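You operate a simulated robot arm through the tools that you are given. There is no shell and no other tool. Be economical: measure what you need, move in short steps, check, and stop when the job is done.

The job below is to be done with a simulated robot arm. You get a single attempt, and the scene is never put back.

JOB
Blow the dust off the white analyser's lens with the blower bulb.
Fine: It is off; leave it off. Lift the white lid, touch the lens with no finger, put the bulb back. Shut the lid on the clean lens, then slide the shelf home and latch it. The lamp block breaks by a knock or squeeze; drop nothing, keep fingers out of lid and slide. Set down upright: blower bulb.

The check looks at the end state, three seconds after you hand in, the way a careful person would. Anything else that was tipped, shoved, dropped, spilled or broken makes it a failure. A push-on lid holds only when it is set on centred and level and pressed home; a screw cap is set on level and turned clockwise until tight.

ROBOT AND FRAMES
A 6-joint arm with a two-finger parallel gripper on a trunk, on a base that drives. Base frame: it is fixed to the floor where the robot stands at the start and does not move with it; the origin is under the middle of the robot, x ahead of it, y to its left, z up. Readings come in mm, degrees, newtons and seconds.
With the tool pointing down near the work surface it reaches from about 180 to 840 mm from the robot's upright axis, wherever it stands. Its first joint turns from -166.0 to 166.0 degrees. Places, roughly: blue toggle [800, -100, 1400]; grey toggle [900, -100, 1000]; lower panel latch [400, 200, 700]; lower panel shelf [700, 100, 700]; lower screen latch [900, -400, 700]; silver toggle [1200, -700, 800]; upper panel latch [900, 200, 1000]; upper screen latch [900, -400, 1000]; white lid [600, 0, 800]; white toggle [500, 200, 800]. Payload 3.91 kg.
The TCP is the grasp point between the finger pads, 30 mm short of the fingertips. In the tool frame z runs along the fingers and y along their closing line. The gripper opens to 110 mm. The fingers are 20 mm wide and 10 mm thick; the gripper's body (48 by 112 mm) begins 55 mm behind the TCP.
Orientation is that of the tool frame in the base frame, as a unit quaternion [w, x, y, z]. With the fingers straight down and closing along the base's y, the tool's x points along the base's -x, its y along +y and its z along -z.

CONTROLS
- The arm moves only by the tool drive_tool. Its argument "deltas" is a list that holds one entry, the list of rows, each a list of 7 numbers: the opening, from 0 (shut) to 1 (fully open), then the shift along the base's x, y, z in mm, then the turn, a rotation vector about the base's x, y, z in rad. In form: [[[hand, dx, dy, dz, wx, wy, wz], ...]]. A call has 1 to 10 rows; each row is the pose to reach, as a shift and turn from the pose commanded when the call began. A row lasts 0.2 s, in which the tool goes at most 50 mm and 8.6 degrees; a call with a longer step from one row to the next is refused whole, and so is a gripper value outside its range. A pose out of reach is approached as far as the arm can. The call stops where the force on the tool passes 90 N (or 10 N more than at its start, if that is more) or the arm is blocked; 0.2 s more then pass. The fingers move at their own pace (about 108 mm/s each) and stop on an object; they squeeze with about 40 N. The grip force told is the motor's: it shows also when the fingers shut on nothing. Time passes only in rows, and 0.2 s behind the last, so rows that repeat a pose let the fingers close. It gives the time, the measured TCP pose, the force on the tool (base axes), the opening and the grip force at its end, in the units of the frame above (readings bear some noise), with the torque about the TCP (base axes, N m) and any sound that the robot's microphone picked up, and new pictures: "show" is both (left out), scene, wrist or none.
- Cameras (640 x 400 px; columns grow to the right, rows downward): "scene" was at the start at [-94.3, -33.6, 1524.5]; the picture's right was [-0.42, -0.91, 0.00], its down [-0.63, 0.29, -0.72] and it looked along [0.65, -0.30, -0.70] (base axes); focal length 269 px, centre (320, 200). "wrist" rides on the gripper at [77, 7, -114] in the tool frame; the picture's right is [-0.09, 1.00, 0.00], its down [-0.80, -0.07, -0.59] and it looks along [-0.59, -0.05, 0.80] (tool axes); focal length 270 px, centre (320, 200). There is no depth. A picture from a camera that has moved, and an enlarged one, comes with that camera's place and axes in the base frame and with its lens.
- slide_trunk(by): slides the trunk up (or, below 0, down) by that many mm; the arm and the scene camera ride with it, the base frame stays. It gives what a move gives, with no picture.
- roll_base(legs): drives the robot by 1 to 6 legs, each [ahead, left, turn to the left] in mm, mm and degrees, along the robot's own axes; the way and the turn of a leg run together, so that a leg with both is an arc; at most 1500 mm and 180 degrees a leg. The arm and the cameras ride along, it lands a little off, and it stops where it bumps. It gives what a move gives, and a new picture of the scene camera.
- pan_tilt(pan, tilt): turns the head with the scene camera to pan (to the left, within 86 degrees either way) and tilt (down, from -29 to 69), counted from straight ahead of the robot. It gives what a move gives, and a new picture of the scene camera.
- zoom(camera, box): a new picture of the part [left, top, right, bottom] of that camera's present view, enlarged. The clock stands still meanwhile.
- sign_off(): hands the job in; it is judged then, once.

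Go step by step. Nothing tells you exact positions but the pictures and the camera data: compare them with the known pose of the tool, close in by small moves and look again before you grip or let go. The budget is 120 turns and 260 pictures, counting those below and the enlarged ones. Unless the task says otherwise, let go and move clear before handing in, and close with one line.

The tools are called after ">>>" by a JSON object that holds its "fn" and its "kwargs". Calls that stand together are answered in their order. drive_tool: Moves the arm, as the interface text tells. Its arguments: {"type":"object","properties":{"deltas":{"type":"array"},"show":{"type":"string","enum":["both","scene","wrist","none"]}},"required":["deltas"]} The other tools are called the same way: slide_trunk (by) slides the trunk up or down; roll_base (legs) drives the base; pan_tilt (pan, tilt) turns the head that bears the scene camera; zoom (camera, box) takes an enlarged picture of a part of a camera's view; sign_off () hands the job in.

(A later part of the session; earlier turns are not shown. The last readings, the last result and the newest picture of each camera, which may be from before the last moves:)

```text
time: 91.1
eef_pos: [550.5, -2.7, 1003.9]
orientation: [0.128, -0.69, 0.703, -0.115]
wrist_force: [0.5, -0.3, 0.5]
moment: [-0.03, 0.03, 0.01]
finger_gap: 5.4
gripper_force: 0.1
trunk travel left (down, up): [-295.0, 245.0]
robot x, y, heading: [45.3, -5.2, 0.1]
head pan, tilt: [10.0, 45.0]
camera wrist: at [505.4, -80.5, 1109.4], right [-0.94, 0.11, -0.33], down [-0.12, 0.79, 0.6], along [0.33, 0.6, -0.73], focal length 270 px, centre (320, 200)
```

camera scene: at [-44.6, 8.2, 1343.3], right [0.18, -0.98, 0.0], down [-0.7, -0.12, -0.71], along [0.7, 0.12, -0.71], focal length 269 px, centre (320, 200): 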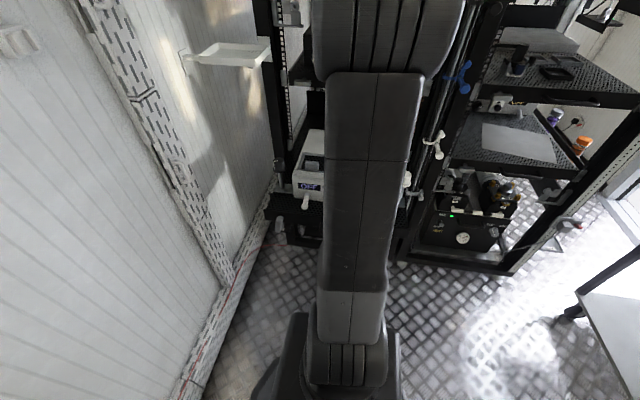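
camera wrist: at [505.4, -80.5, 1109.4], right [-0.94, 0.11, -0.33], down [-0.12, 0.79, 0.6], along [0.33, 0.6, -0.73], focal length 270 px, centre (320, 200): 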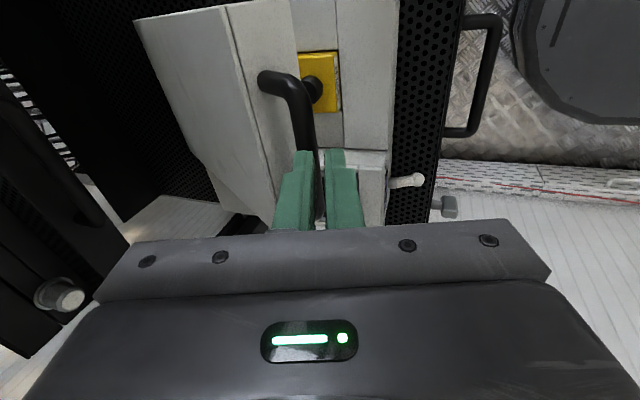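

The bar slipped out of the fingertips (gap 5.4), yet the lid seems to be still up. I look closer before doing anything.

>>> {"fn": "zoom", "kwargs": {"camera": "wrist", "box": [200, 40, 440, 240]}}

>>> {"fn": "pan_tilt", "kwargs": {"pan": -2, "tilt": 40}}

```text
2.00 times, centred on (320, 140) of wrist
camera zoom: at [505.4, -80.5, 1109.4], right [-0.94, 0.11, -0.33], down [-0.12, 0.79, 0.6], along [0.33, 0.6, -0.73], focal length 541 px, centre (320, 320)
```

zoom: 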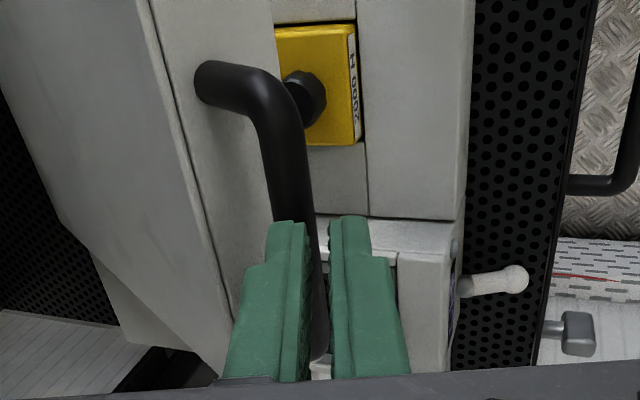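

```text
time: 91.8
eef_pos: [552.3, -2.9, 1005.6]
orientation: [0.126, -0.69, 0.703, -0.115]
wrist_force: [0.8, -0.2, 0.1]
moment: [-0.01, 0.01, -0.01]
finger_gap: 5.5
gripper_force: 0.0
trunk travel left (down, up): [-295.0, 245.0]
robot x, y, heading: [44.5, -6.5, 0.2]
head pan, tilt: [-2.0, 40.0]
camera scene: at [-39.7, -8.8, 1350.5], right [-0.03, -1.0, 0.0], down [-0.64, 0.02, -0.77], along [0.77, -0.02, -0.64], focal length 269 px, centre (320, 200)
```

scene: 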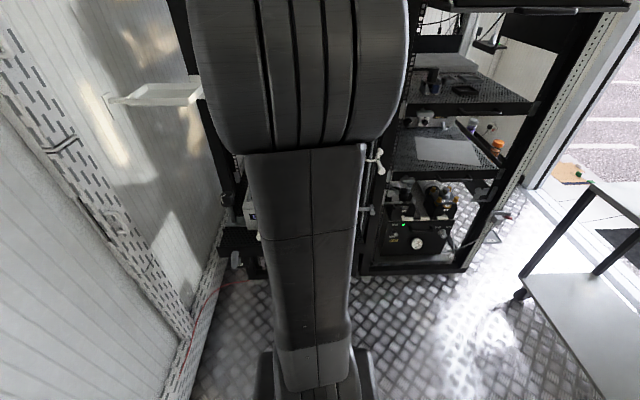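

The lid holds itself at ~36° (stiff hinge). I back off 50 mm along the tool axis, open, and locate the bar again.

>>> {"fn": "drive_tool", "kwargs": {"deltas": [[[0.05, -8, 0, 22, 0, 0, 0], [0.05, -17, 0, 47, 0, 0, 0], [0.31, -17, 0, 47, 0, 0, 0], [0.31, -17, 0, 47, 0, 0, 0], [0.31, -17, 0, 47, 0, 0, 0]]], "show": "wrist"}}

>>> {"fn": "zoom", "kwargs": {"camera": "wrist", "box": [200, 40, 440, 190]}}

```text
time: 93.0
eef_pos: [536.2, -2.0, 1053.6]
orientation: [0.127, -0.69, 0.703, -0.116]
wrist_force: [0.3, -0.4, -0.5]
moment: [0.03, -0.02, -0.01]
finger_gap: 34.1
gripper_force: 0.1
trunk travel left (down, up): [-295.0, 245.0]
robot x, y, heading: [40.4, -7.7, 0.3]
head pan, tilt: [-2.0, 40.0]
camera wrist: at [489.2, -80.4, 1157.7], right [-0.94, 0.11, -0.33], down [-0.12, 0.79, 0.6], along [0.33, 0.6, -0.73], focal length 270 px, centre (320, 200)
```

wrist: 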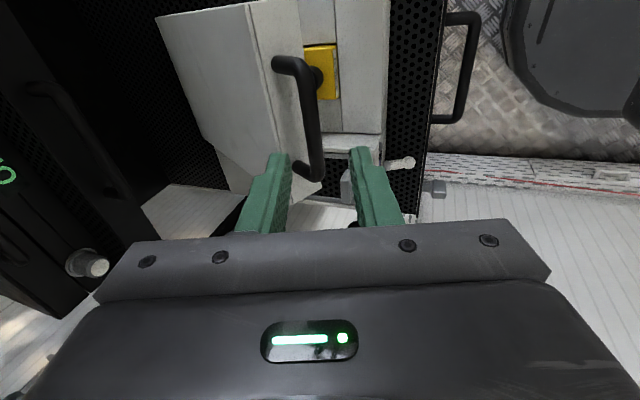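

```text
2.67 times, centred on (320, 115) of wrist
camera zoom: at [489.2, -80.4, 1157.7], right [-0.94, 0.11, -0.33], down [-0.12, 0.79, 0.6], along [0.33, 0.6, -0.73], focal length 721 px, centre (320, 427)
```

zoom: 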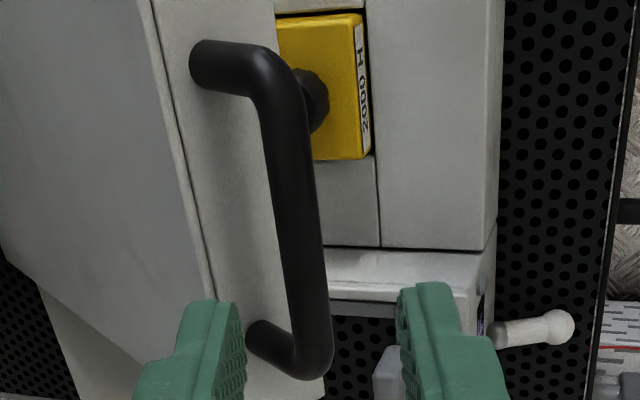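

Bar now at ≈(569, −2, 977). I align with it at a narrower opening and stop 35 mm short to check.

>>> {"fn": "drive_tool", "kwargs": {"deltas": [[[0.26, 8, 0, -10, 0, 0, 0], [0.26, 16, 0, -30.5, 0, 0, 0], [0.26, 16, 0, -30.5, 0, 0, 0]]], "show": "none"}}

>>> {"fn": "zoom", "kwargs": {"camera": "wrist", "box": [200, 90, 440, 240]}}

```text
time: 93.8
eef_pos: [551.3, -3.2, 1022.9]
orientation: [0.127, -0.69, 0.704, -0.116]
wrist_force: [0.0, -0.5, 0.3]
moment: [-0.02, 0.03, 0.0]
finger_gap: 28.6
gripper_force: 0.0
trunk travel left (down, up): [-295.0, 245.0]
robot x, y, heading: [43.5, -6.9, 0.3]
head pan, tilt: [-2.0, 40.0]
```

```text
2.67 times, centred on (320, 165) of wrist
camera zoom: at [505.5, -81.0, 1126.8], right [-0.94, 0.11, -0.33], down [-0.12, 0.79, 0.6], along [0.33, 0.6, -0.73], focal length 721 px, centre (320, 293)
```

zoom: 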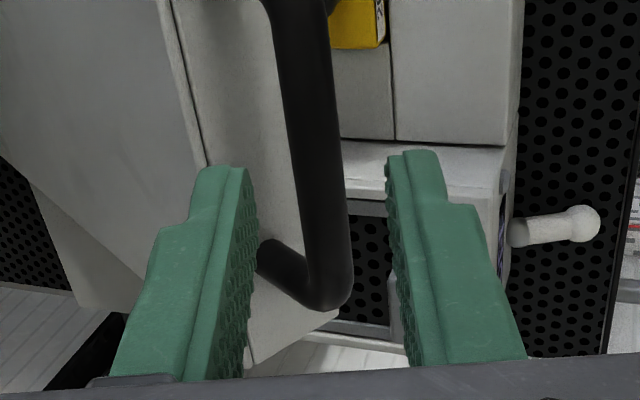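

>>> {"fn": "drive_tool", "kwargs": {"deltas": [[[0.26, 4, 0, 1, 0, 0, 0], [0.26, 8, 0, -11, 0, 0, 0], [0.26, 12, 0, -22, 0, 0, 0], [0.26, 15.8, 0, -32, 0, 0, 0], [0.26, 15.8, 0, -32, 0, 0, 0]]], "show": "none"}}

>>> {"fn": "zoom", "kwargs": {"camera": "wrist", "box": [200, 90, 440, 240]}}

```text
time: 95.0
eef_pos: [568.9, -2.9, 989.2]
orientation: [0.128, -0.69, 0.703, -0.115]
wrist_force: [0.5, 0.4, 0.6]
moment: [0.05, 0.01, 0.01]
finger_gap: 28.4
gripper_force: 0.0
trunk travel left (down, up): [-295.0, 245.0]
robot x, y, heading: [43.6, -9.7, 0.2]
head pan, tilt: [-2.0, 40.0]
```

```text
2.67 times, centred on (320, 165) of wrist
camera zoom: at [521.2, -81.6, 1094.2], right [-0.94, 0.11, -0.33], down [-0.12, 0.79, 0.6], along [0.33, 0.6, -0.73], focal length 721 px, centre (320, 293)
```

zoom: 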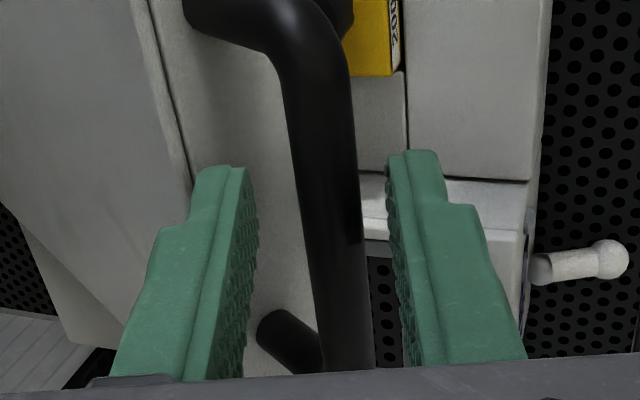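

Bar confirmed between the pads. Close firmly.

>>> {"fn": "drive_tool", "kwargs": {"deltas": [[[0.03, -2, 0, -1, 0, 0, 0], [0.03, -4, 0, -1, 0, 0, 0], [0.03, -4, 0, -1, 0, 0, 0], [0.03, -4, 0, -1, 0, 0, 0]]], "show": "none"}}

```text
time: 96.0
eef_pos: [563.9, -4.4, 989.1]
orientation: [0.127, -0.69, 0.703, -0.115]
wrist_force: [3.4, -3.0, -3.8]
moment: [-0.62, -0.02, 0.75]
finger_gap: 12.6
gripper_force: 45.0
trunk travel left (down, up): [-295.0, 245.0]
robot x, y, heading: [47.9, -6.2, -0.1]
head pan, tilt: [-2.0, 40.0]
```

>>> {"fn": "drive_tool", "kwargs": {"deltas": [[[0.03, -9, 0, -13.5, 0, 0, 0], [0.03, -17.3, 0, -27.3, 0, 0, 0], [0.03, -24.8, 0, -41.5, 0, 0, 0], [0.03, -31.6, 0, -56.2, 0, 0, 0], [0.03, -31.6, 0, -56.2, 0, 0, 0]]], "show": "wrist"}}

```text
time: 97.2
eef_pos: [533.3, -3.8, 931.8]
orientation: [0.126, -0.69, 0.703, -0.115]
wrist_force: [-2.3, -1.9, 0.0]
moment: [-0.43, 0.02, 0.84]
finger_gap: 12.8
gripper_force: 44.8
trunk travel left (down, up): [-295.0, 245.0]
robot x, y, heading: [45.0, -5.5, 0.2]
head pan, tilt: [-2.0, 40.0]
camera wrist: at [485.6, -81.7, 1037.1], right [-0.94, 0.11, -0.33], down [-0.12, 0.79, 0.6], along [0.33, 0.6, -0.73], focal length 270 px, centre (320, 200)
```

wrist: 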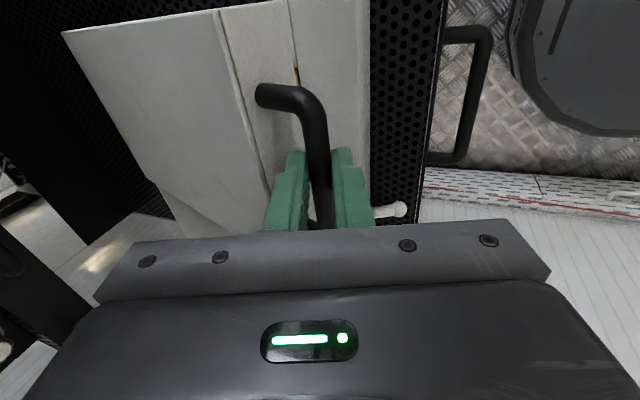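

>>> {"fn": "drive_tool", "kwargs": {"deltas": [[[0.03, -6, 0, -15, 0, 0, 0], [0.03, -11.3, 0, -30.2, 0, 0, 0], [0.03, -15.6, 0, -45.5, 0, 0, 0], [0.03, -19.3, 0, -61.5, 0, 0, 0], [0.03, -21.5, 0, -74, 0, 0, 0], [0.03, -23.1, 0, -85, 0, 0, 0], [0.03, -23.1, 0, -85, 0, 0, 0]]], "show": "wrist"}}

```text
time: 98.8
eef_pos: [509.6, -3.9, 845.9]
orientation: [0.127, -0.689, 0.704, -0.116]
wrist_force: [-3.6, -5.6, -0.3]
moment: [-0.42, 0.02, 0.85]
finger_gap: 12.9
gripper_force: 44.8
trunk travel left (down, up): [-295.0, 245.0]
robot x, y, heading: [41.6, -5.2, -0.1]
head pan, tilt: [-2.0, 40.0]
camera wrist: at [462.8, -81.8, 950.9], right [-0.94, 0.11, -0.33], down [-0.12, 0.79, 0.6], along [0.33, 0.6, -0.73], focal length 270 px, centre (320, 200)
```

wrist: 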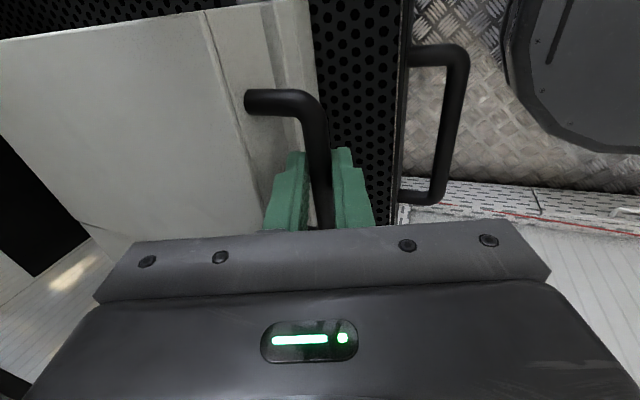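

>>> {"fn": "drive_tool", "kwargs": {"deltas": [[[0.03, -0.8, 0, -5, 0, 0, 0], [0.03, -1.4, 0, -10, 0, 0, 0], [0.03, -1.6, 0, -14, 0, 0, 0], [0.03, -1.7, 0, -17, 0, 0, 0], [0.03, -1.7, 0, -17, 0, 0, 0]]], "show": "wrist"}}

```text
time: 100.0
eef_pos: [508.1, -4.3, 831.9]
orientation: [0.128, -0.69, 0.703, -0.115]
wrist_force: [2.6, -7.3, 4.2]
moment: [-0.44, -0.05, 0.8]
finger_gap: 12.8
gripper_force: 45.2
trunk travel left (down, up): [-295.0, 245.0]
robot x, y, heading: [45.3, -6.3, 0.2]
head pan, tilt: [-2.0, 40.0]
camera wrist: at [460.9, -81.8, 935.6], right [-0.94, 0.11, -0.34], down [-0.12, 0.79, 0.6], along [0.33, 0.6, -0.73], focal length 270 px, centre (320, 200)
```

wrist: 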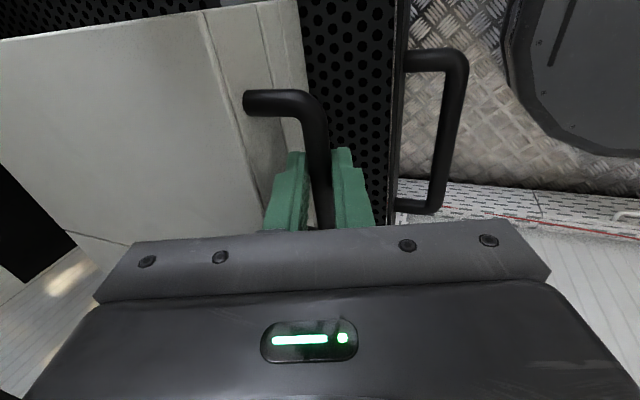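

>>> {"fn": "drive_tool", "kwargs": {"deltas": [[[0.03, 0, 0, -2, 0, 0, 0], [0.03, 0, 0, -4, 0, 0, 0], [0.03, 0, 0, -5, 0, 0, 0], [0.03, 0, 0, -5, 0, 0, 0]]], "show": "none"}}

>>> {"fn": "zoom", "kwargs": {"camera": "wrist", "box": [160, 0, 400, 200]}}

```text
time: 101.0
eef_pos: [506.1, -3.5, 828.9]
orientation: [0.13, -0.69, 0.702, -0.117]
wrist_force: [4.2, -6.4, 45.0]
moment: [-0.45, -0.26, 0.82]
finger_gap: 13.4
gripper_force: 45.4
trunk travel left (down, up): [-295.0, 245.0]
robot x, y, heading: [40.9, -7.6, -0.0]
head pan, tilt: [-2.0, 40.0]
```

```text
2.00 times, centred on (280, 100) of wrist
camera zoom: at [459.8, -81.5, 932.1], right [-0.93, 0.11, -0.34], down [-0.13, 0.79, 0.6], along [0.33, 0.6, -0.72], focal length 541 px, centre (400, 400)
```

zoom: 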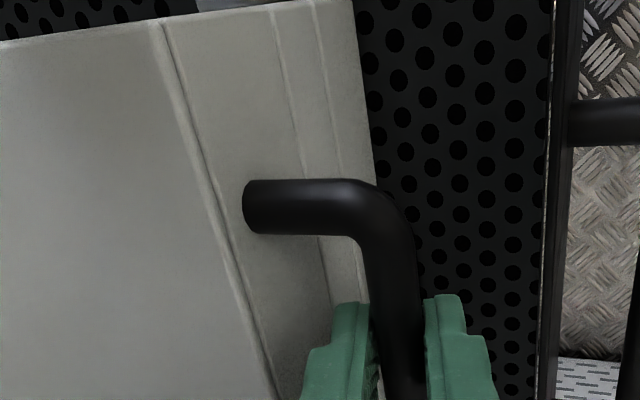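

Lid pressed home (45 N). I unload, open a little and withdraw.

>>> {"fn": "drive_tool", "kwargs": {"deltas": [[[0.03, 0, 0, 4, 0, 0, 0], [0.26, 0, 0, 4, 0, 0, 0], [0.26, 0, 0, 4, 0, 0, 0], [0.26, -7, 0, 23, 0, 0, 0], [0.26, -17, 0, 51, 0, 0, 0], [0.26, -34, 0, 96, 0, 0, 0], [0.26, -40, 0, 140, 0, 0, 0], [0.26, -40, 0, 180, 0, 0, 0], [0.26, -40, 0, 220, 0, 0, 0], [0.26, -40, 0, 220, 0, 0, 0]]], "show": "wrist"}}

>>> {"fn": "zoom", "kwargs": {"camera": "wrist", "box": [200, 0, 520, 200]}}

```text
time: 103.2
eef_pos: [466.2, -5.0, 1045.2]
orientation: [0.126, -0.689, 0.704, -0.115]
wrist_force: [0.0, -0.2, 0.0]
moment: [-0.02, 0.02, 0.01]
finger_gap: 28.7
gripper_force: 0.1
trunk travel left (down, up): [-295.0, 245.0]
robot x, y, heading: [40.7, -4.0, 0.3]
head pan, tilt: [-2.0, 40.0]
camera wrist: at [419.5, -82.0, 1150.1], right [-0.94, 0.11, -0.33], down [-0.12, 0.79, 0.6], along [0.33, 0.6, -0.73], focal length 270 px, centre (320, 200)
```

wrist: 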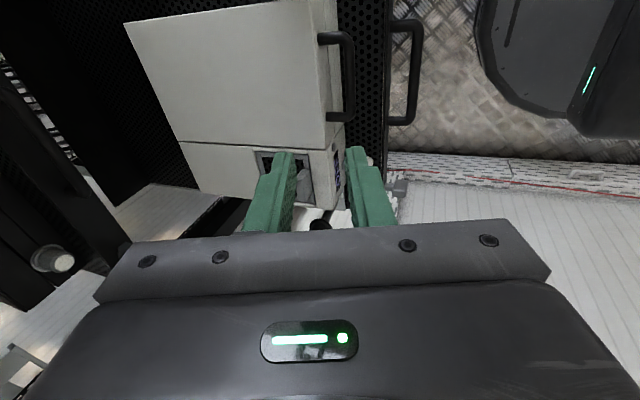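

```text
2.00 times, centred on (360, 100) of wrist
camera zoom: at [419.5, -82.0, 1150.1], right [-0.94, 0.11, -0.33], down [-0.12, 0.79, 0.6], along [0.33, 0.6, -0.73], focal length 541 px, centre (240, 400)
```

zoom: 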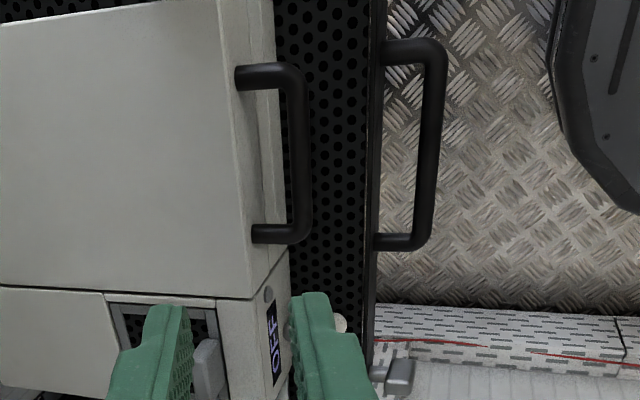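

Lid is shut. Next the shelf: I return to the plain-down tool pose and study the shelf front and its latch (the small grey tab at right).

>>> {"fn": "drive_tool", "kwargs": {"deltas": [[[0.26, -5, 5, 10, 0.025, 0.024, -0.1412], [0.26, -10, 10, 20, 0.05, 0.049, -0.2825], [0.26, -15, 15, 30, 0.075, 0.074, -0.4237], [0.26, -20, 20, 40, 0.1, 0.099, -0.5649], [0.26, -25, 30, 50, 0.1245, 0.123, -0.7061], [0.26, -30, 40, 60, 0.149, 0.148, -0.8474], [0.26, -30, 50, 70, 0.174, 0.172, -0.9886], [0.26, -30, 60, 80, 0.199, 0.197, -1.1298], [0.26, -30, 70, 80, 0.224, 0.221, -1.271], [0.26, -30, 80, 80, 0.249, 0.245, -1.4123]]], "show": "none"}}

>>> {"fn": "drive_tool", "kwargs": {"deltas": [[[0.0, 0, 0, 0, 0.012, 0.012, -0.07], [0.0, 0, 0, 0, 0.022, 0.02, -0.14], [0.0, 0, 0, 0, 0.022, 0.02, -0.14]]]}}

>>> {"fn": "zoom", "kwargs": {"camera": "wrist", "box": [240, 0, 480, 150]}}

```text
time: 105.4
eef_pos: [437.6, 76.4, 1126.6]
orientation: [0.021, -0.058, 0.998, -0.011]
wrist_force: [0.0, 0.0, -0.1]
moment: [0.04, 0.0, -0.02]
finger_gap: 28.4
gripper_force: 0.0
trunk travel left (down, up): [-295.0, 245.0]
robot x, y, heading: [44.6, -6.9, 0.2]
head pan, tilt: [-2.0, 40.0]
```

```text
time: 106.2
eef_pos: [438.3, 76.4, 1125.4]
orientation: [0.009, 0.011, 1.0, -0.001]
wrist_force: [-0.3, 0.6, 0.5]
moment: [-0.01, -0.01, 0.0]
finger_gap: 0.0
gripper_force: 37.2
trunk travel left (down, up): [-295.0, 245.0]
robot x, y, heading: [46.1, -7.7, -0.1]
head pan, tilt: [-2.0, 40.0]
camera scene: at [-39.7, -8.8, 1350.5], right [-0.03, -1.0, 0.0], down [-0.64, 0.02, -0.77], along [0.77, -0.03, -0.64], focal length 269 px, centre (320, 200)
camera wrist: at [358.5, 85.3, 1239.2], right [0.11, 0.99, 0.0], down [0.79, -0.09, 0.61], along [0.61, -0.07, -0.79], focal length 270 px, centre (320, 200)
```

scene: 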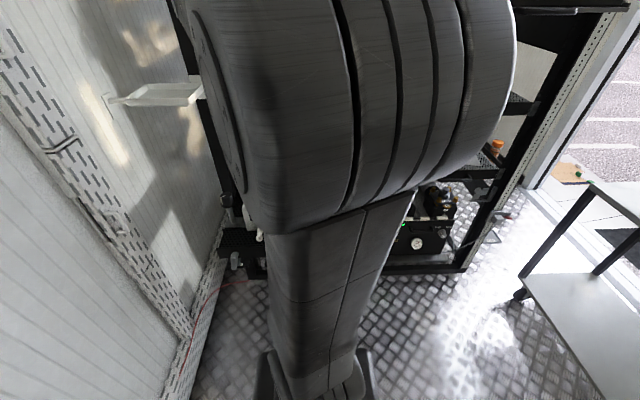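
wrist: 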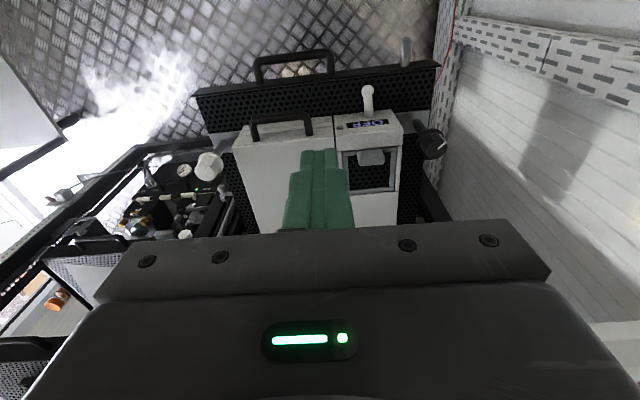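

```text
2.67 times, centred on (360, 75) of wrist
camera zoom: at [358.5, 85.3, 1239.2], right [0.11, 0.99, 0.0], down [0.79, -0.09, 0.61], along [0.61, -0.07, -0.79], focal length 721 px, centre (213, 533)
```

zoom: 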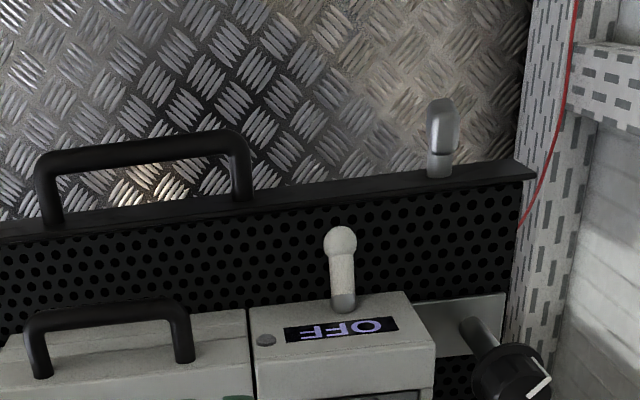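

>>> {"fn": "zoom", "kwargs": {"camera": "scene", "box": [200, 180, 300, 300]}}

>>> {"fn": "pan_tilt", "kwargs": {"pan": -30, "tilt": 35}}

```text
3.33 times, centred on (250, 240) of scene
camera zoom: at [-39.7, -8.8, 1350.5], right [-0.03, -1.0, 0.0], down [-0.64, 0.02, -0.77], along [0.77, -0.03, -0.64], focal length 897 px, centre (553, 67)
```

zoom: 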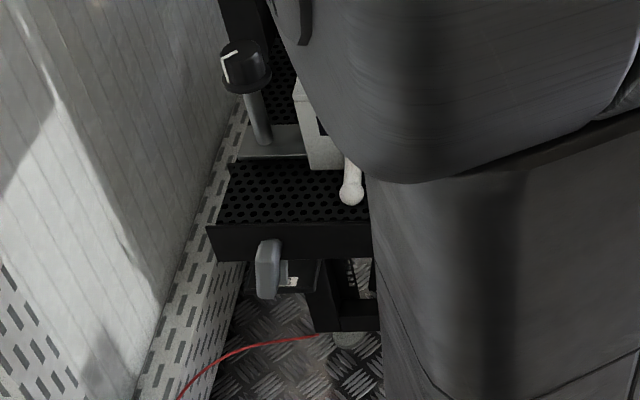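

```text
time: 107.1
eef_pos: [437.4, 76.3, 1125.5]
orientation: [0.01, 0.011, 1.0, -0.001]
wrist_force: [-0.8, 0.0, 0.7]
moment: [-0.01, 0.04, 0.01]
finger_gap: 0.0
gripper_force: 38.0
trunk travel left (down, up): [-295.0, 245.0]
robot x, y, heading: [46.3, -7.9, 0.2]
head pan, tilt: [-30.0, 35.0]
camera scene: at [-48.3, -49.8, 1358.1], right [-0.5, -0.87, 0.0], down [-0.5, 0.29, -0.82], along [0.71, -0.41, -0.57], focal length 269 px, centre (320, 200)
```

scene: 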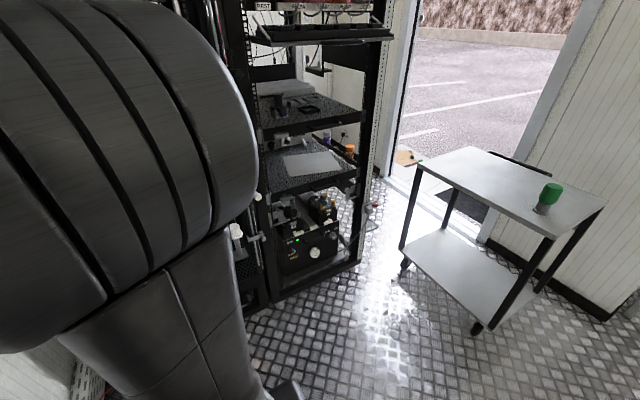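

>>> {"fn": "zoom", "kwargs": {"camera": "scene", "box": [230, 90, 390, 260]}}

>>> {"fn": "zoom", "kwargs": {"camera": "scene", "box": [225, 150, 305, 210]}}

>>> {"fn": "zoom", "kwargs": {"camera": "scene", "box": [330, 140, 400, 240]}}

```text
2.35 times, centred on (310, 175) of scene
camera zoom: at [-48.3, -49.8, 1358.1], right [-0.5, -0.87, 0.0], down [-0.5, 0.29, -0.82], along [0.71, -0.41, -0.57], focal length 633 px, centre (344, 259)
```

zoom: 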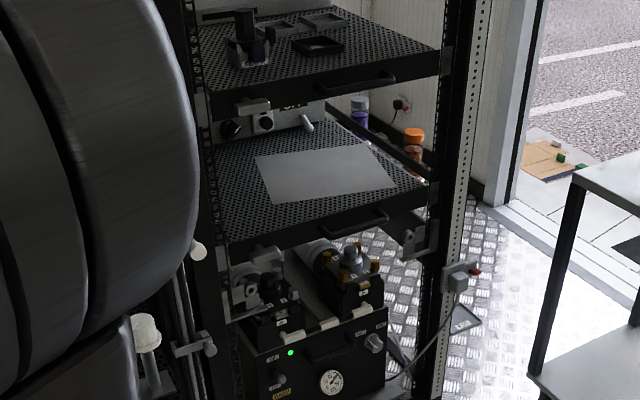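

```text
6.67 times, centred on (265, 180) of scene
camera zoom: at [-48.3, -49.8, 1358.1], right [-0.5, -0.87, 0.0], down [-0.5, 0.29, -0.82], along [0.71, -0.41, -0.57], focal length 1794 px, centre (687, 333)
```

zoom: 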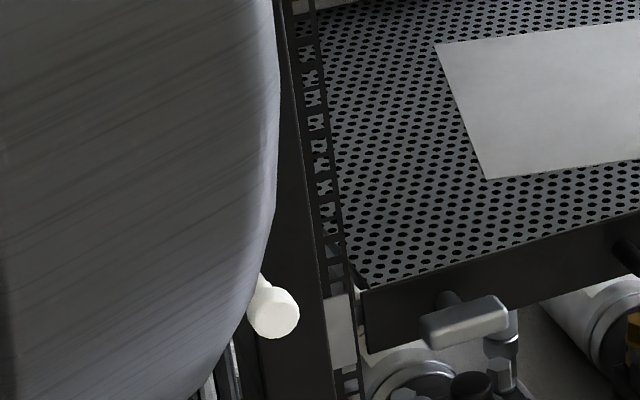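

```text
4.00 times, centred on (365, 190) of scene
camera zoom: at [-48.3, -49.8, 1358.1], right [-0.5, -0.87, 0.0], down [-0.5, 0.29, -0.82], along [0.71, -0.41, -0.57], focal length 1077 px, centre (140, 240)
```

zoom: 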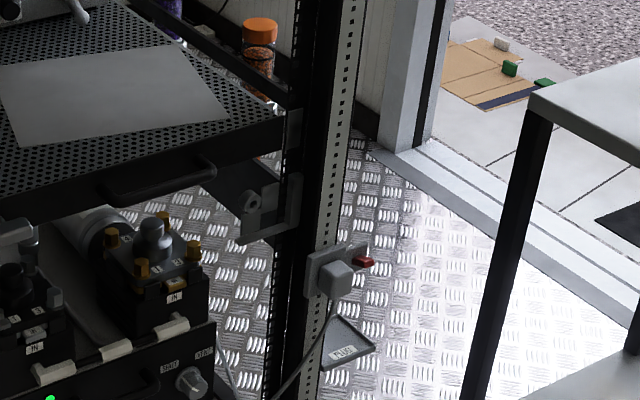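

The other shelves (home) have their grey levers lying horizontal; ours hangs down. I lower the trunk, pitch the tool 45° forward with fingers shut, and look at the shelf front.

>>> {"fn": "slide_trunk", "kwargs": {"by": -130}}

>>> {"fn": "roll_base", "kwargs": {"legs": [[-100, 0, 0]]}}

>>> {"fn": "drive_tool", "kwargs": {"deltas": [[[0, 0, -6, -10, 0, -0.13, 0], [0, 5, -12, -20, 0, -0.26, 0], [0, 10, -18, -30, 0, -0.39, 0], [0, 15, -24, -40, 0, -0.52, 0], [0, 20, -30, -50, 0, -0.65, 0], [0, 25, -36, -60, 0, -0.785, 0], [0, 25, -43, -80, 0, -0.785, 0], [0, 25, -43, -80, 0, -0.785, 0]]], "show": "wrist"}}

```text
time: 108.7
eef_pos: [439.0, 75.5, 995.8]
orientation: [0.009, 0.011, 1.0, -0.001]
wrist_force: [0.0, -0.4, 0.5]
moment: [-0.03, 0.03, -0.01]
finger_gap: 0.0
gripper_force: 37.7
trunk travel left (down, up): [-165.0, 375.0]
robot x, y, heading: [45.5, -6.4, 0.3]
head pan, tilt: [-30.0, 35.0]
```

```text
time: 109.9
eef_pos: [335.2, 76.2, 995.7]
orientation: [0.01, 0.011, 1.0, -0.001]
wrist_force: [0.3, -0.1, -0.1]
moment: [0.01, 0.03, 0.03]
finger_gap: 0.0
gripper_force: 37.2
trunk travel left (down, up): [-165.0, 375.0]
robot x, y, heading: [-57.0, -4.7, 0.2]
head pan, tilt: [-30.0, 35.0]
camera scene: at [-149.8, -50.1, 1228.1], right [-0.5, -0.87, 0.0], down [-0.5, 0.29, -0.82], along [0.71, -0.41, -0.57], focal length 269 px, centre (320, 200)
```

scene: 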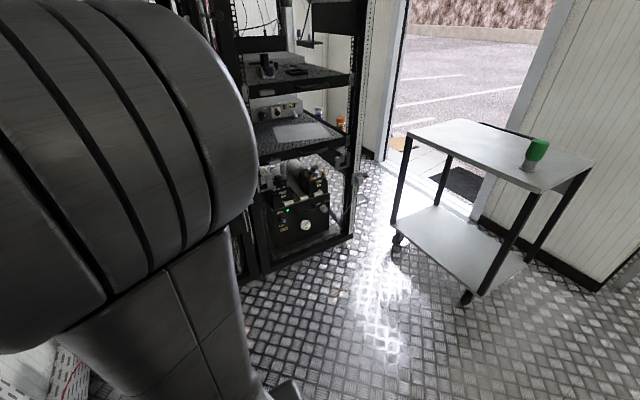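

```text
time: 111.7
eef_pos: [360.7, 31.8, 914.1]
orientation: [0.392, 0.01, 0.92, 0.004]
wrist_force: [-1.2, 0.6, 0.1]
moment: [-0.01, 0.0, -0.02]
finger_gap: 0.1
gripper_force: 37.6
trunk travel left (down, up): [-165.0, 375.0]
robot x, y, heading: [-54.7, -5.7, 0.2]
head pan, tilt: [-30.0, 35.0]
camera wrist: at [224.2, 41.5, 939.0], right [0.08, 0.99, 0.08], down [0.12, -0.09, 0.99], along [0.99, -0.07, -0.13], focal length 270 px, centre (320, 200)
```

wrist: 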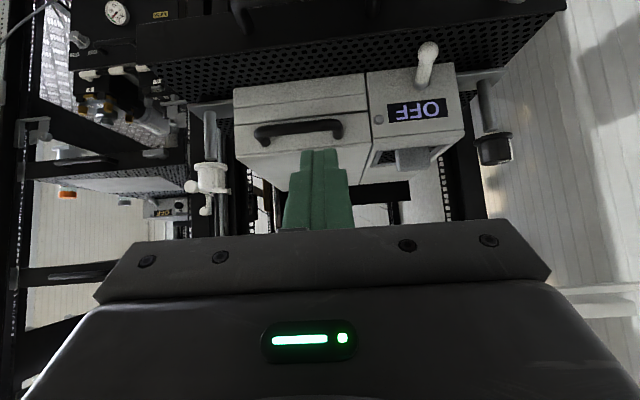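

>>> {"fn": "drive_tool", "kwargs": {"deltas": [[[0, -10, 0, -40, 0, 0, 0], [0, -20, 0, -80, 0, 0, 0], [0, -20, 0, -120, 0, 0, 0], [0, -20, 0, -120, 0, 0, 0]]], "show": "wrist"}}

>>> {"fn": "zoom", "kwargs": {"camera": "wrist", "box": [200, 0, 520, 200]}}

```text
time: 112.7
eef_pos: [340.8, 33.0, 794.9]
orientation: [0.391, 0.01, 0.92, 0.004]
wrist_force: [0.0, -0.1, -0.1]
moment: [0.0, 0.0, 0.05]
finger_gap: 0.0
gripper_force: 37.4
trunk travel left (down, up): [-165.0, 375.0]
robot x, y, heading: [-60.6, -9.8, 0.1]
head pan, tilt: [-30.0, 35.0]
camera wrist: at [204.9, 42.8, 819.1], right [0.08, 0.99, 0.08], down [0.13, -0.09, 0.99], along [0.99, -0.07, -0.13], focal length 270 px, centre (320, 200)
```

wrist: 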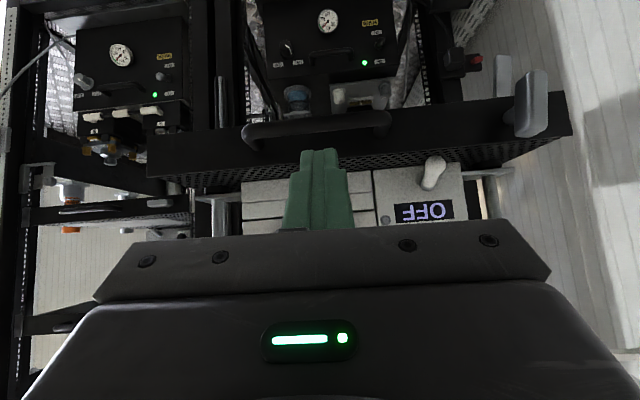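

```text
2.00 times, centred on (360, 100) of wrist
camera zoom: at [204.9, 42.8, 819.1], right [0.08, 0.99, 0.08], down [0.13, -0.09, 0.99], along [0.99, -0.07, -0.13], focal length 541 px, centre (240, 400)
```

zoom: 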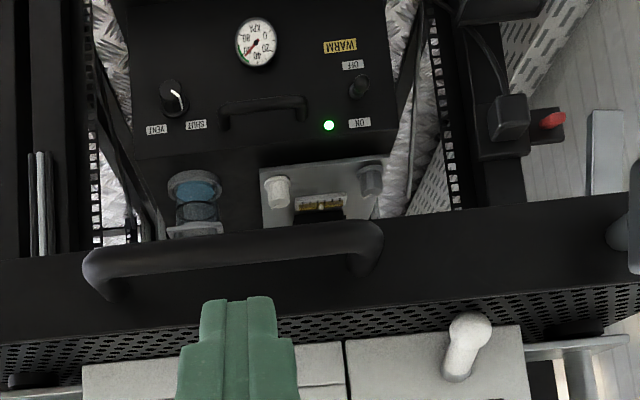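

Shelf handle bar is at about (440, 29, 720); the lever hangs at (445, 218, 690–748). I set pitch to 20° and bring shut fingers in front of the handle bar to push.

>>> {"fn": "drive_tool", "kwargs": {"deltas": [[[0, 0, -1, -5, 0, 0.13, 0], [0, 10, -2, -15, 0, 0.26, 0], [0, 20, -3, -30, 0, 0.36, 0], [0, 30, -4, -45, 0, 0.45, 0], [0, 45, -4, -62, 0, 0.45, 0], [0, 45, -4, -62, 0, 0.45, 0]]], "show": "wrist"}}

>>> {"fn": "zoom", "kwargs": {"camera": "wrist", "box": [200, 40, 520, 240]}}

```text
time: 114.1
eef_pos: [387.1, 29.6, 733.4]
orientation: [0.176, 0.011, 0.984, 0.0]
wrist_force: [0.7, 0.6, 0.0]
moment: [0.01, 0.03, 0.0]
finger_gap: 0.2
gripper_force: 38.0
out of reach, approached as far as the arm can: row 1
trunk travel left (down, up): [-165.0, 375.0]
robot x, y, heading: [-60.0, -9.6, 0.3]
head pan, tilt: [-30.0, 35.0]
camera wrist: at [274.5, 38.2, 814.2], right [0.1, 0.99, 0.04], down [0.54, -0.09, 0.84], along [0.83, -0.07, -0.55], focal length 270 px, centre (320, 200)
```

wrist: 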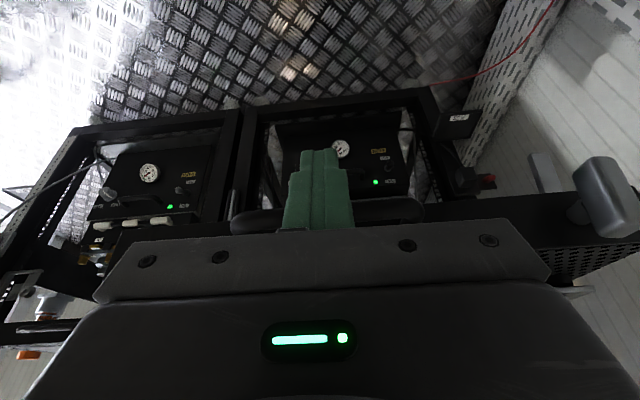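

```text
2.00 times, centred on (360, 140) of wrist
camera zoom: at [274.5, 38.2, 814.2], right [0.1, 0.99, 0.04], down [0.54, -0.09, 0.84], along [0.83, -0.07, -0.55], focal length 541 px, centre (240, 320)
```

zoom: 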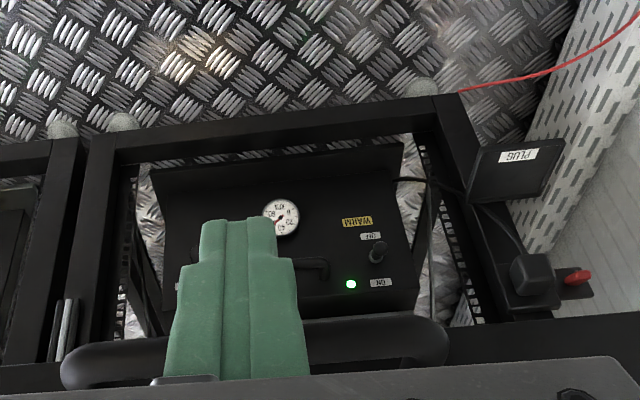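

Fingers are in front of the bar. I push forward in gentle steps.

>>> {"fn": "drive_tool", "kwargs": {"deltas": [[[0, 12, 0, 0, 0, 0, 0], [0, 24, 0, 0, 0, 0, 0], [0, 36, 0, 0, 0, 0, 0], [0, 48, 0, 0, 0, 0, 0], [0, 60, 0, 0, 0, 0, 0], [0, 75, 0, 0, 0, 0, 0], [0, 90, 0, 0, 0, 0, 0], [0, 90, 0, 0, 0, 0, 0]]], "show": "wrist"}}

```text
time: 115.9
eef_pos: [476.0, 27.9, 733.1]
orientation: [0.177, 0.011, 0.984, 0.002]
wrist_force: [0.1, -0.2, -0.1]
moment: [-0.01, -0.02, 0.0]
finger_gap: 0.0
gripper_force: 37.8
trunk travel left (down, up): [-165.0, 375.0]
robot x, y, heading: [-55.1, -5.2, 0.1]
head pan, tilt: [-30.0, 35.0]
camera wrist: at [364.4, 37.7, 813.8], right [0.1, 0.99, 0.04], down [0.54, -0.09, 0.84], along [0.83, -0.07, -0.55], focal length 270 px, centre (320, 200)
```

wrist: 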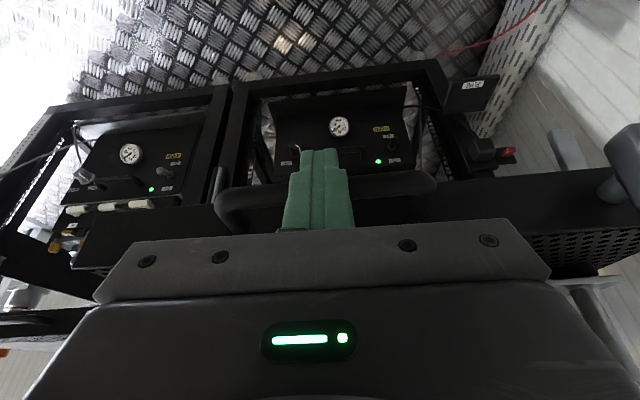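

>>> {"fn": "drive_tool", "kwargs": {"deltas": [[[0, 15, 0, 0, 0, 0, 0], [0, 30, 0, 0, 0, 0, 0], [0, 45, 0, 0, 0, 0, 0], [0, 60, 0, 0, 0, 0, 0], [0, 75, 0, 0, 0, 0, 0], [0, 90, 0, 0, 0, 0, 0], [0, 105, 0, 0, 0, 0, 0], [0, 120, 0, 0, 0, 0, 0], [0, 120, 0, 0, 0, 0, 0]]], "show": "wrist"}}

```text
time: 117.9
eef_pos: [597.3, 28.0, 732.8]
orientation: [0.177, 0.011, 0.984, 0.001]
wrist_force: [-0.1, 0.5, -0.1]
moment: [0.02, 0.03, 0.01]
finger_gap: 0.1
gripper_force: 37.7
trunk travel left (down, up): [-165.0, 375.0]
robot x, y, heading: [-52.4, -7.7, -0.1]
head pan, tilt: [-30.0, 35.0]
camera wrist: at [484.5, 37.0, 814.6], right [0.1, 0.99, 0.04], down [0.54, -0.09, 0.84], along [0.83, -0.07, -0.55], focal length 270 px, centre (320, 200)
```

wrist: 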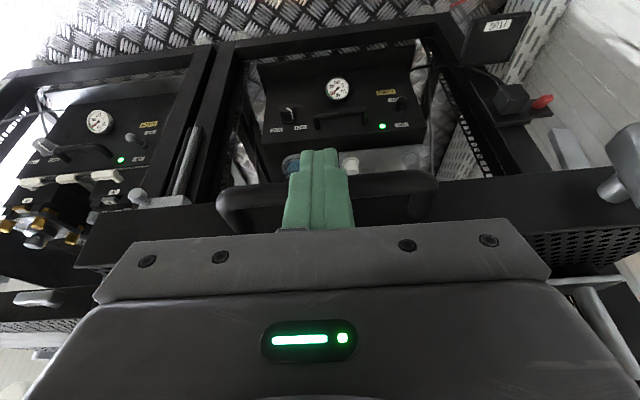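

The shelf moves with my fingers. Continuing.

>>> {"fn": "drive_tool", "kwargs": {"deltas": [[[0, 15, 0, 0, 0, 0, 0], [0, 30, 0, 0, 0, 0, 0], [0, 45, 0, 0, 0, 0, 0], [0, 60, 0, 0, 0, 0, 0], [0, 75, 0, 0, 0, 0, 0], [0, 90, 0, 0, 0, 0, 0], [0, 105, 0, 0, 0, 0, 0], [0, 105, 0, 0, 0, 0, 0]]], "show": "wrist"}}

>>> {"fn": "pan_tilt", "kwargs": {"pan": 10, "tilt": 30}}

```text
time: 119.7
eef_pos: [702.2, 28.3, 733.0]
orientation: [0.177, 0.011, 0.984, 0.001]
wrist_force: [-0.6, 0.1, 0.0]
moment: [0.01, 0.04, 0.0]
finger_gap: 0.0
gripper_force: 37.2
trunk travel left (down, up): [-165.0, 375.0]
robot x, y, heading: [-53.5, -7.1, 0.1]
head pan, tilt: [-30.0, 35.0]
camera wrist: at [589.6, 36.8, 814.4], right [0.1, 0.99, 0.04], down [0.54, -0.09, 0.84], along [0.83, -0.07, -0.55], focal length 270 px, centre (320, 200)
```

wrist: 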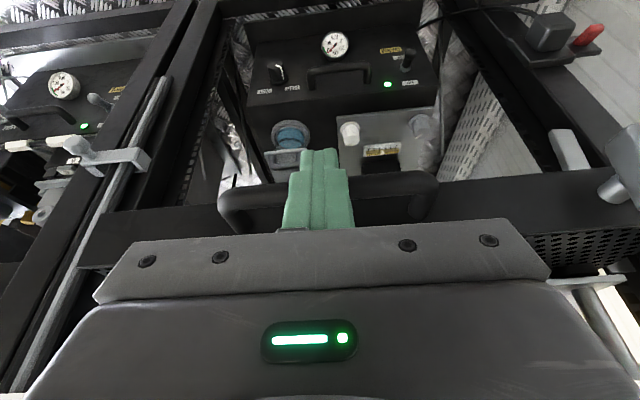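

```text
time: 120.7
eef_pos: [702.0, 27.9, 733.8]
orientation: [0.177, 0.011, 0.984, 0.001]
wrist_force: [0.0, -0.2, -0.2]
moment: [0.0, -0.03, 0.01]
finger_gap: 0.1
gripper_force: 38.2
trunk travel left (down, up): [-165.0, 375.0]
robot x, y, heading: [-55.8, -6.2, 0.2]
head pan, tilt: [10.0, 30.0]
camera scene: at [-137.1, 9.7, 1235.9], right [0.17, -0.98, 0.0], down [-0.49, -0.09, -0.87], along [0.85, 0.15, -0.5], focal length 269 px, centre (320, 200)
```

scene: 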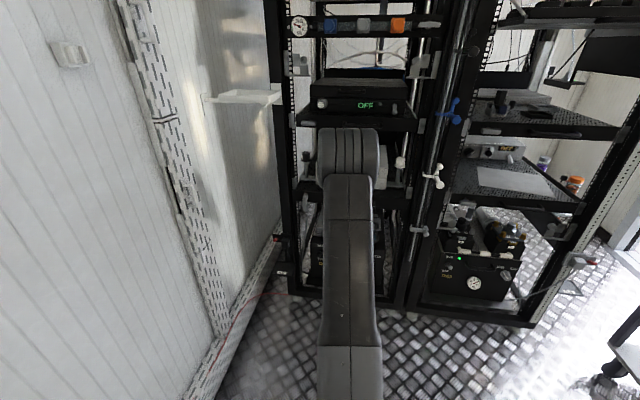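

I back the arm off 100 mm, drive 130 mm closer, then push on by arm with the force guard.

>>> {"fn": "drive_tool", "kwargs": {"deltas": [[[0, -40, 0, 0, 0, 0, 0], [0, -80, 0, 0, 0, 0, 0], [0, -120, 0, 0, 0, 0, 0], [0, -150, 0, 0, 0, 0, 0], [0, -150, 0, 0, 0, 0, 0]]], "show": "none"}}

>>> {"fn": "roll_base", "kwargs": {"legs": [[130, 0, 0]]}}

>>> {"fn": "zoom", "kwargs": {"camera": "wrist", "box": [0, 0, 640, 400]}}

```text
time: 121.9
eef_pos: [549.8, 29.7, 732.1]
orientation: [0.177, 0.011, 0.984, 0.002]
wrist_force: [0.4, -0.4, 0.1]
moment: [-0.02, -0.03, 0.02]
finger_gap: 0.0
gripper_force: 37.5
trunk travel left (down, up): [-165.0, 375.0]
robot x, y, heading: [-56.1, -7.3, 0.1]
head pan, tilt: [10.0, 30.0]
```

```text
time: 123.2
eef_pos: [678.1, 31.6, 733.1]
orientation: [0.175, 0.01, 0.984, 0.001]
wrist_force: [-0.5, -0.4, 0.2]
moment: [0.01, 0.03, -0.01]
finger_gap: 0.0
gripper_force: 37.8
trunk travel left (down, up): [-165.0, 375.0]
robot x, y, heading: [68.2, -4.6, 0.2]
head pan, tilt: [10.0, 30.0]
camera scene: at [-9.7, 9.9, 1235.9], right [0.18, -0.98, 0.0], down [-0.49, -0.09, -0.87], along [0.85, 0.15, -0.5], focal length 269 px, centre (320, 200)
```

scene: 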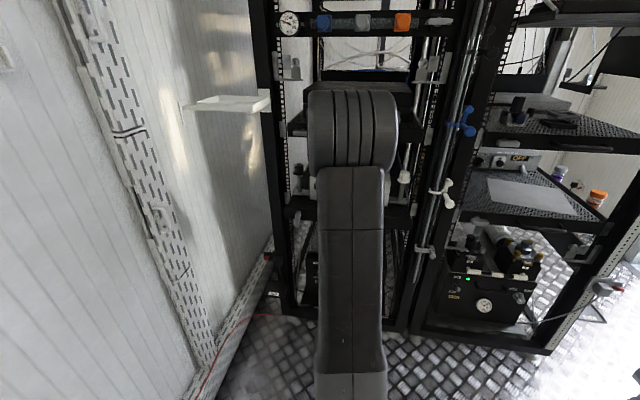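

```text
1.00 times, centred on (320, 200) of wrist
camera zoom: at [565.5, 39.7, 815.0], right [0.1, 0.99, 0.04], down [0.54, -0.09, 0.84], along [0.83, -0.06, -0.55], focal length 270 px, centre (320, 200)
```

zoom: 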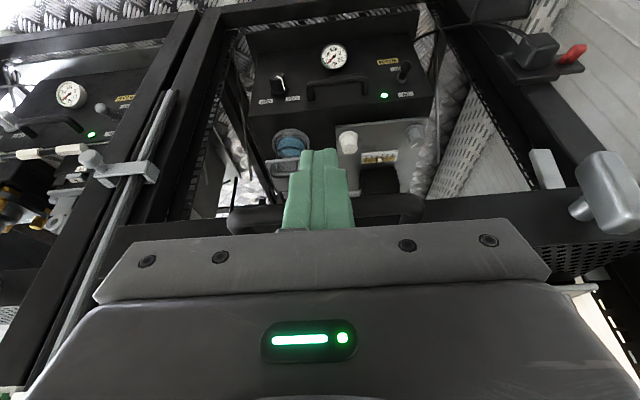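

>>> {"fn": "drive_tool", "kwargs": {"deltas": [[[0, 15, 0, 0, 0, 0, 0], [0, 30, 0, 0, 0, 0, 0], [0, 45, 0, 0, 0, 0, 0], [0, 60, 0, 0, 0, 0, 0], [0, 75, 0, 0, 0, 0, 0], [0, 90, 0, 0, 0, 0, 0], [0, 105, 0, 0, 0, 0, 0], [0, 105, 0, 0, 0, 0, 0]]]}}

```text
time: 125.0
eef_pos: [783.8, 30.2, 733.9]
orientation: [0.178, 0.01, 0.984, 0.002]
wrist_force: [-0.6, -0.2, 0.5]
moment: [-0.01, -0.02, 0.02]
finger_gap: 0.0
gripper_force: 37.4
trunk travel left (down, up): [-165.0, 375.0]
robot x, y, heading: [70.1, -7.4, 0.3]
head pan, tilt: [10.0, 30.0]
camera scene: at [-9.3, 9.9, 1235.9], right [0.18, -0.98, 0.0], down [-0.49, -0.09, -0.87], along [0.85, 0.15, -0.5], focal length 269 px, centre (320, 200)
camera wrist: at [671.4, 40.0, 815.7], right [0.1, 0.99, 0.04], down [0.54, -0.09, 0.84], along [0.83, -0.06, -0.55], focal length 270 px, centre (320, 200)
```

scene: 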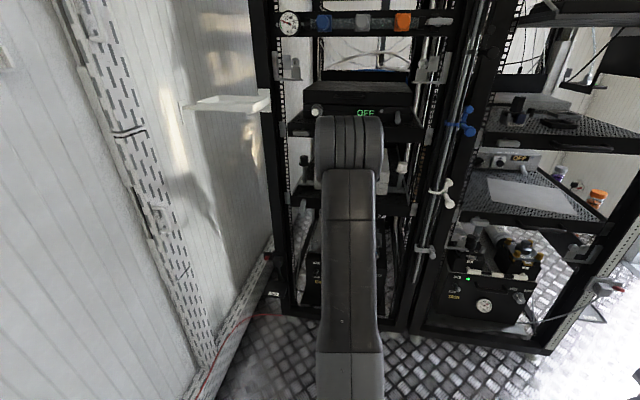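
wrist: 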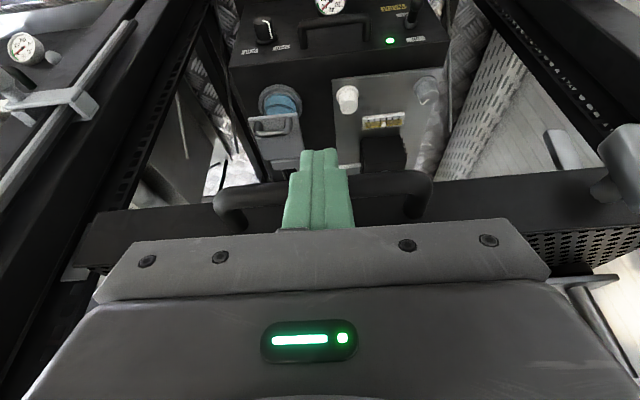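

>>> {"fn": "drive_tool", "kwargs": {"deltas": [[[0, 10, 0, 0, 0, 0, 0], [0, 20, 0, 0, 0, 0, 0], [0, 30, 0, 0, 0, 0, 0], [0, 40, 0, 0, 0, 0, 0], [0, 50, 0, 0, 0, 0, 0], [0, 60, 0, 0, 0, 0, 0], [0, 70, 0, 0, 0, 0, 0], [0, 70, 0, 0, 0, 0, 0]]]}}

```text
time: 126.0
eef_pos: [810.1, 30.0, 725.8]
orientation: [0.161, 0.011, 0.987, 0.0]
wrist_force: [-15.5, 0.9, -0.8]
moment: [-0.15, 0.2, 0.0]
finger_gap: 0.1
gripper_force: 37.5
trunk travel left (down, up): [-165.0, 375.0]
robot x, y, heading: [65.3, -9.0, 0.2]
head pan, tilt: [10.0, 30.0]
stopped in row 5: the force on the tool passed its limit (the readings are from after the stop); the commanded pose is now the measured one
camera scene: at [-12.8, 9.9, 1235.8], right [0.18, -0.98, 0.0], down [-0.49, -0.09, -0.87], along [0.85, 0.15, -0.5], focal length 269 px, centre (320, 200)
camera wrist: at [700.2, 40.0, 811.3], right [0.1, 0.99, 0.03], down [0.57, -0.08, 0.82], along [0.81, -0.07, -0.58], focal length 270 px, centre (320, 200)
```

scene: 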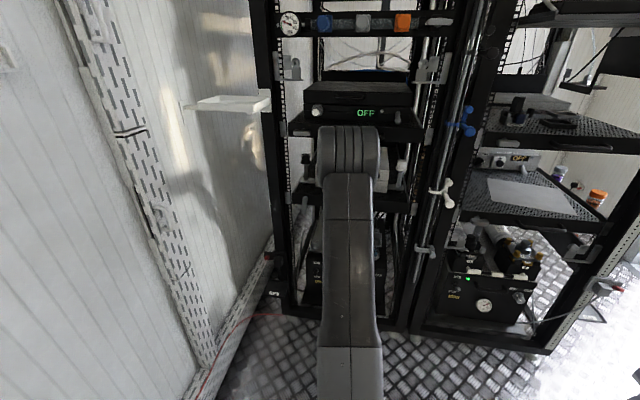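
wrist: 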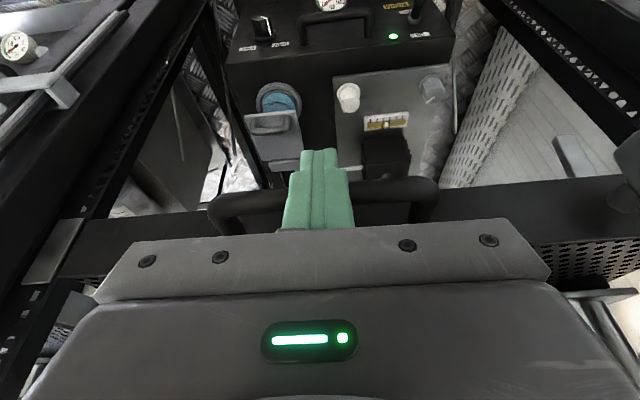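

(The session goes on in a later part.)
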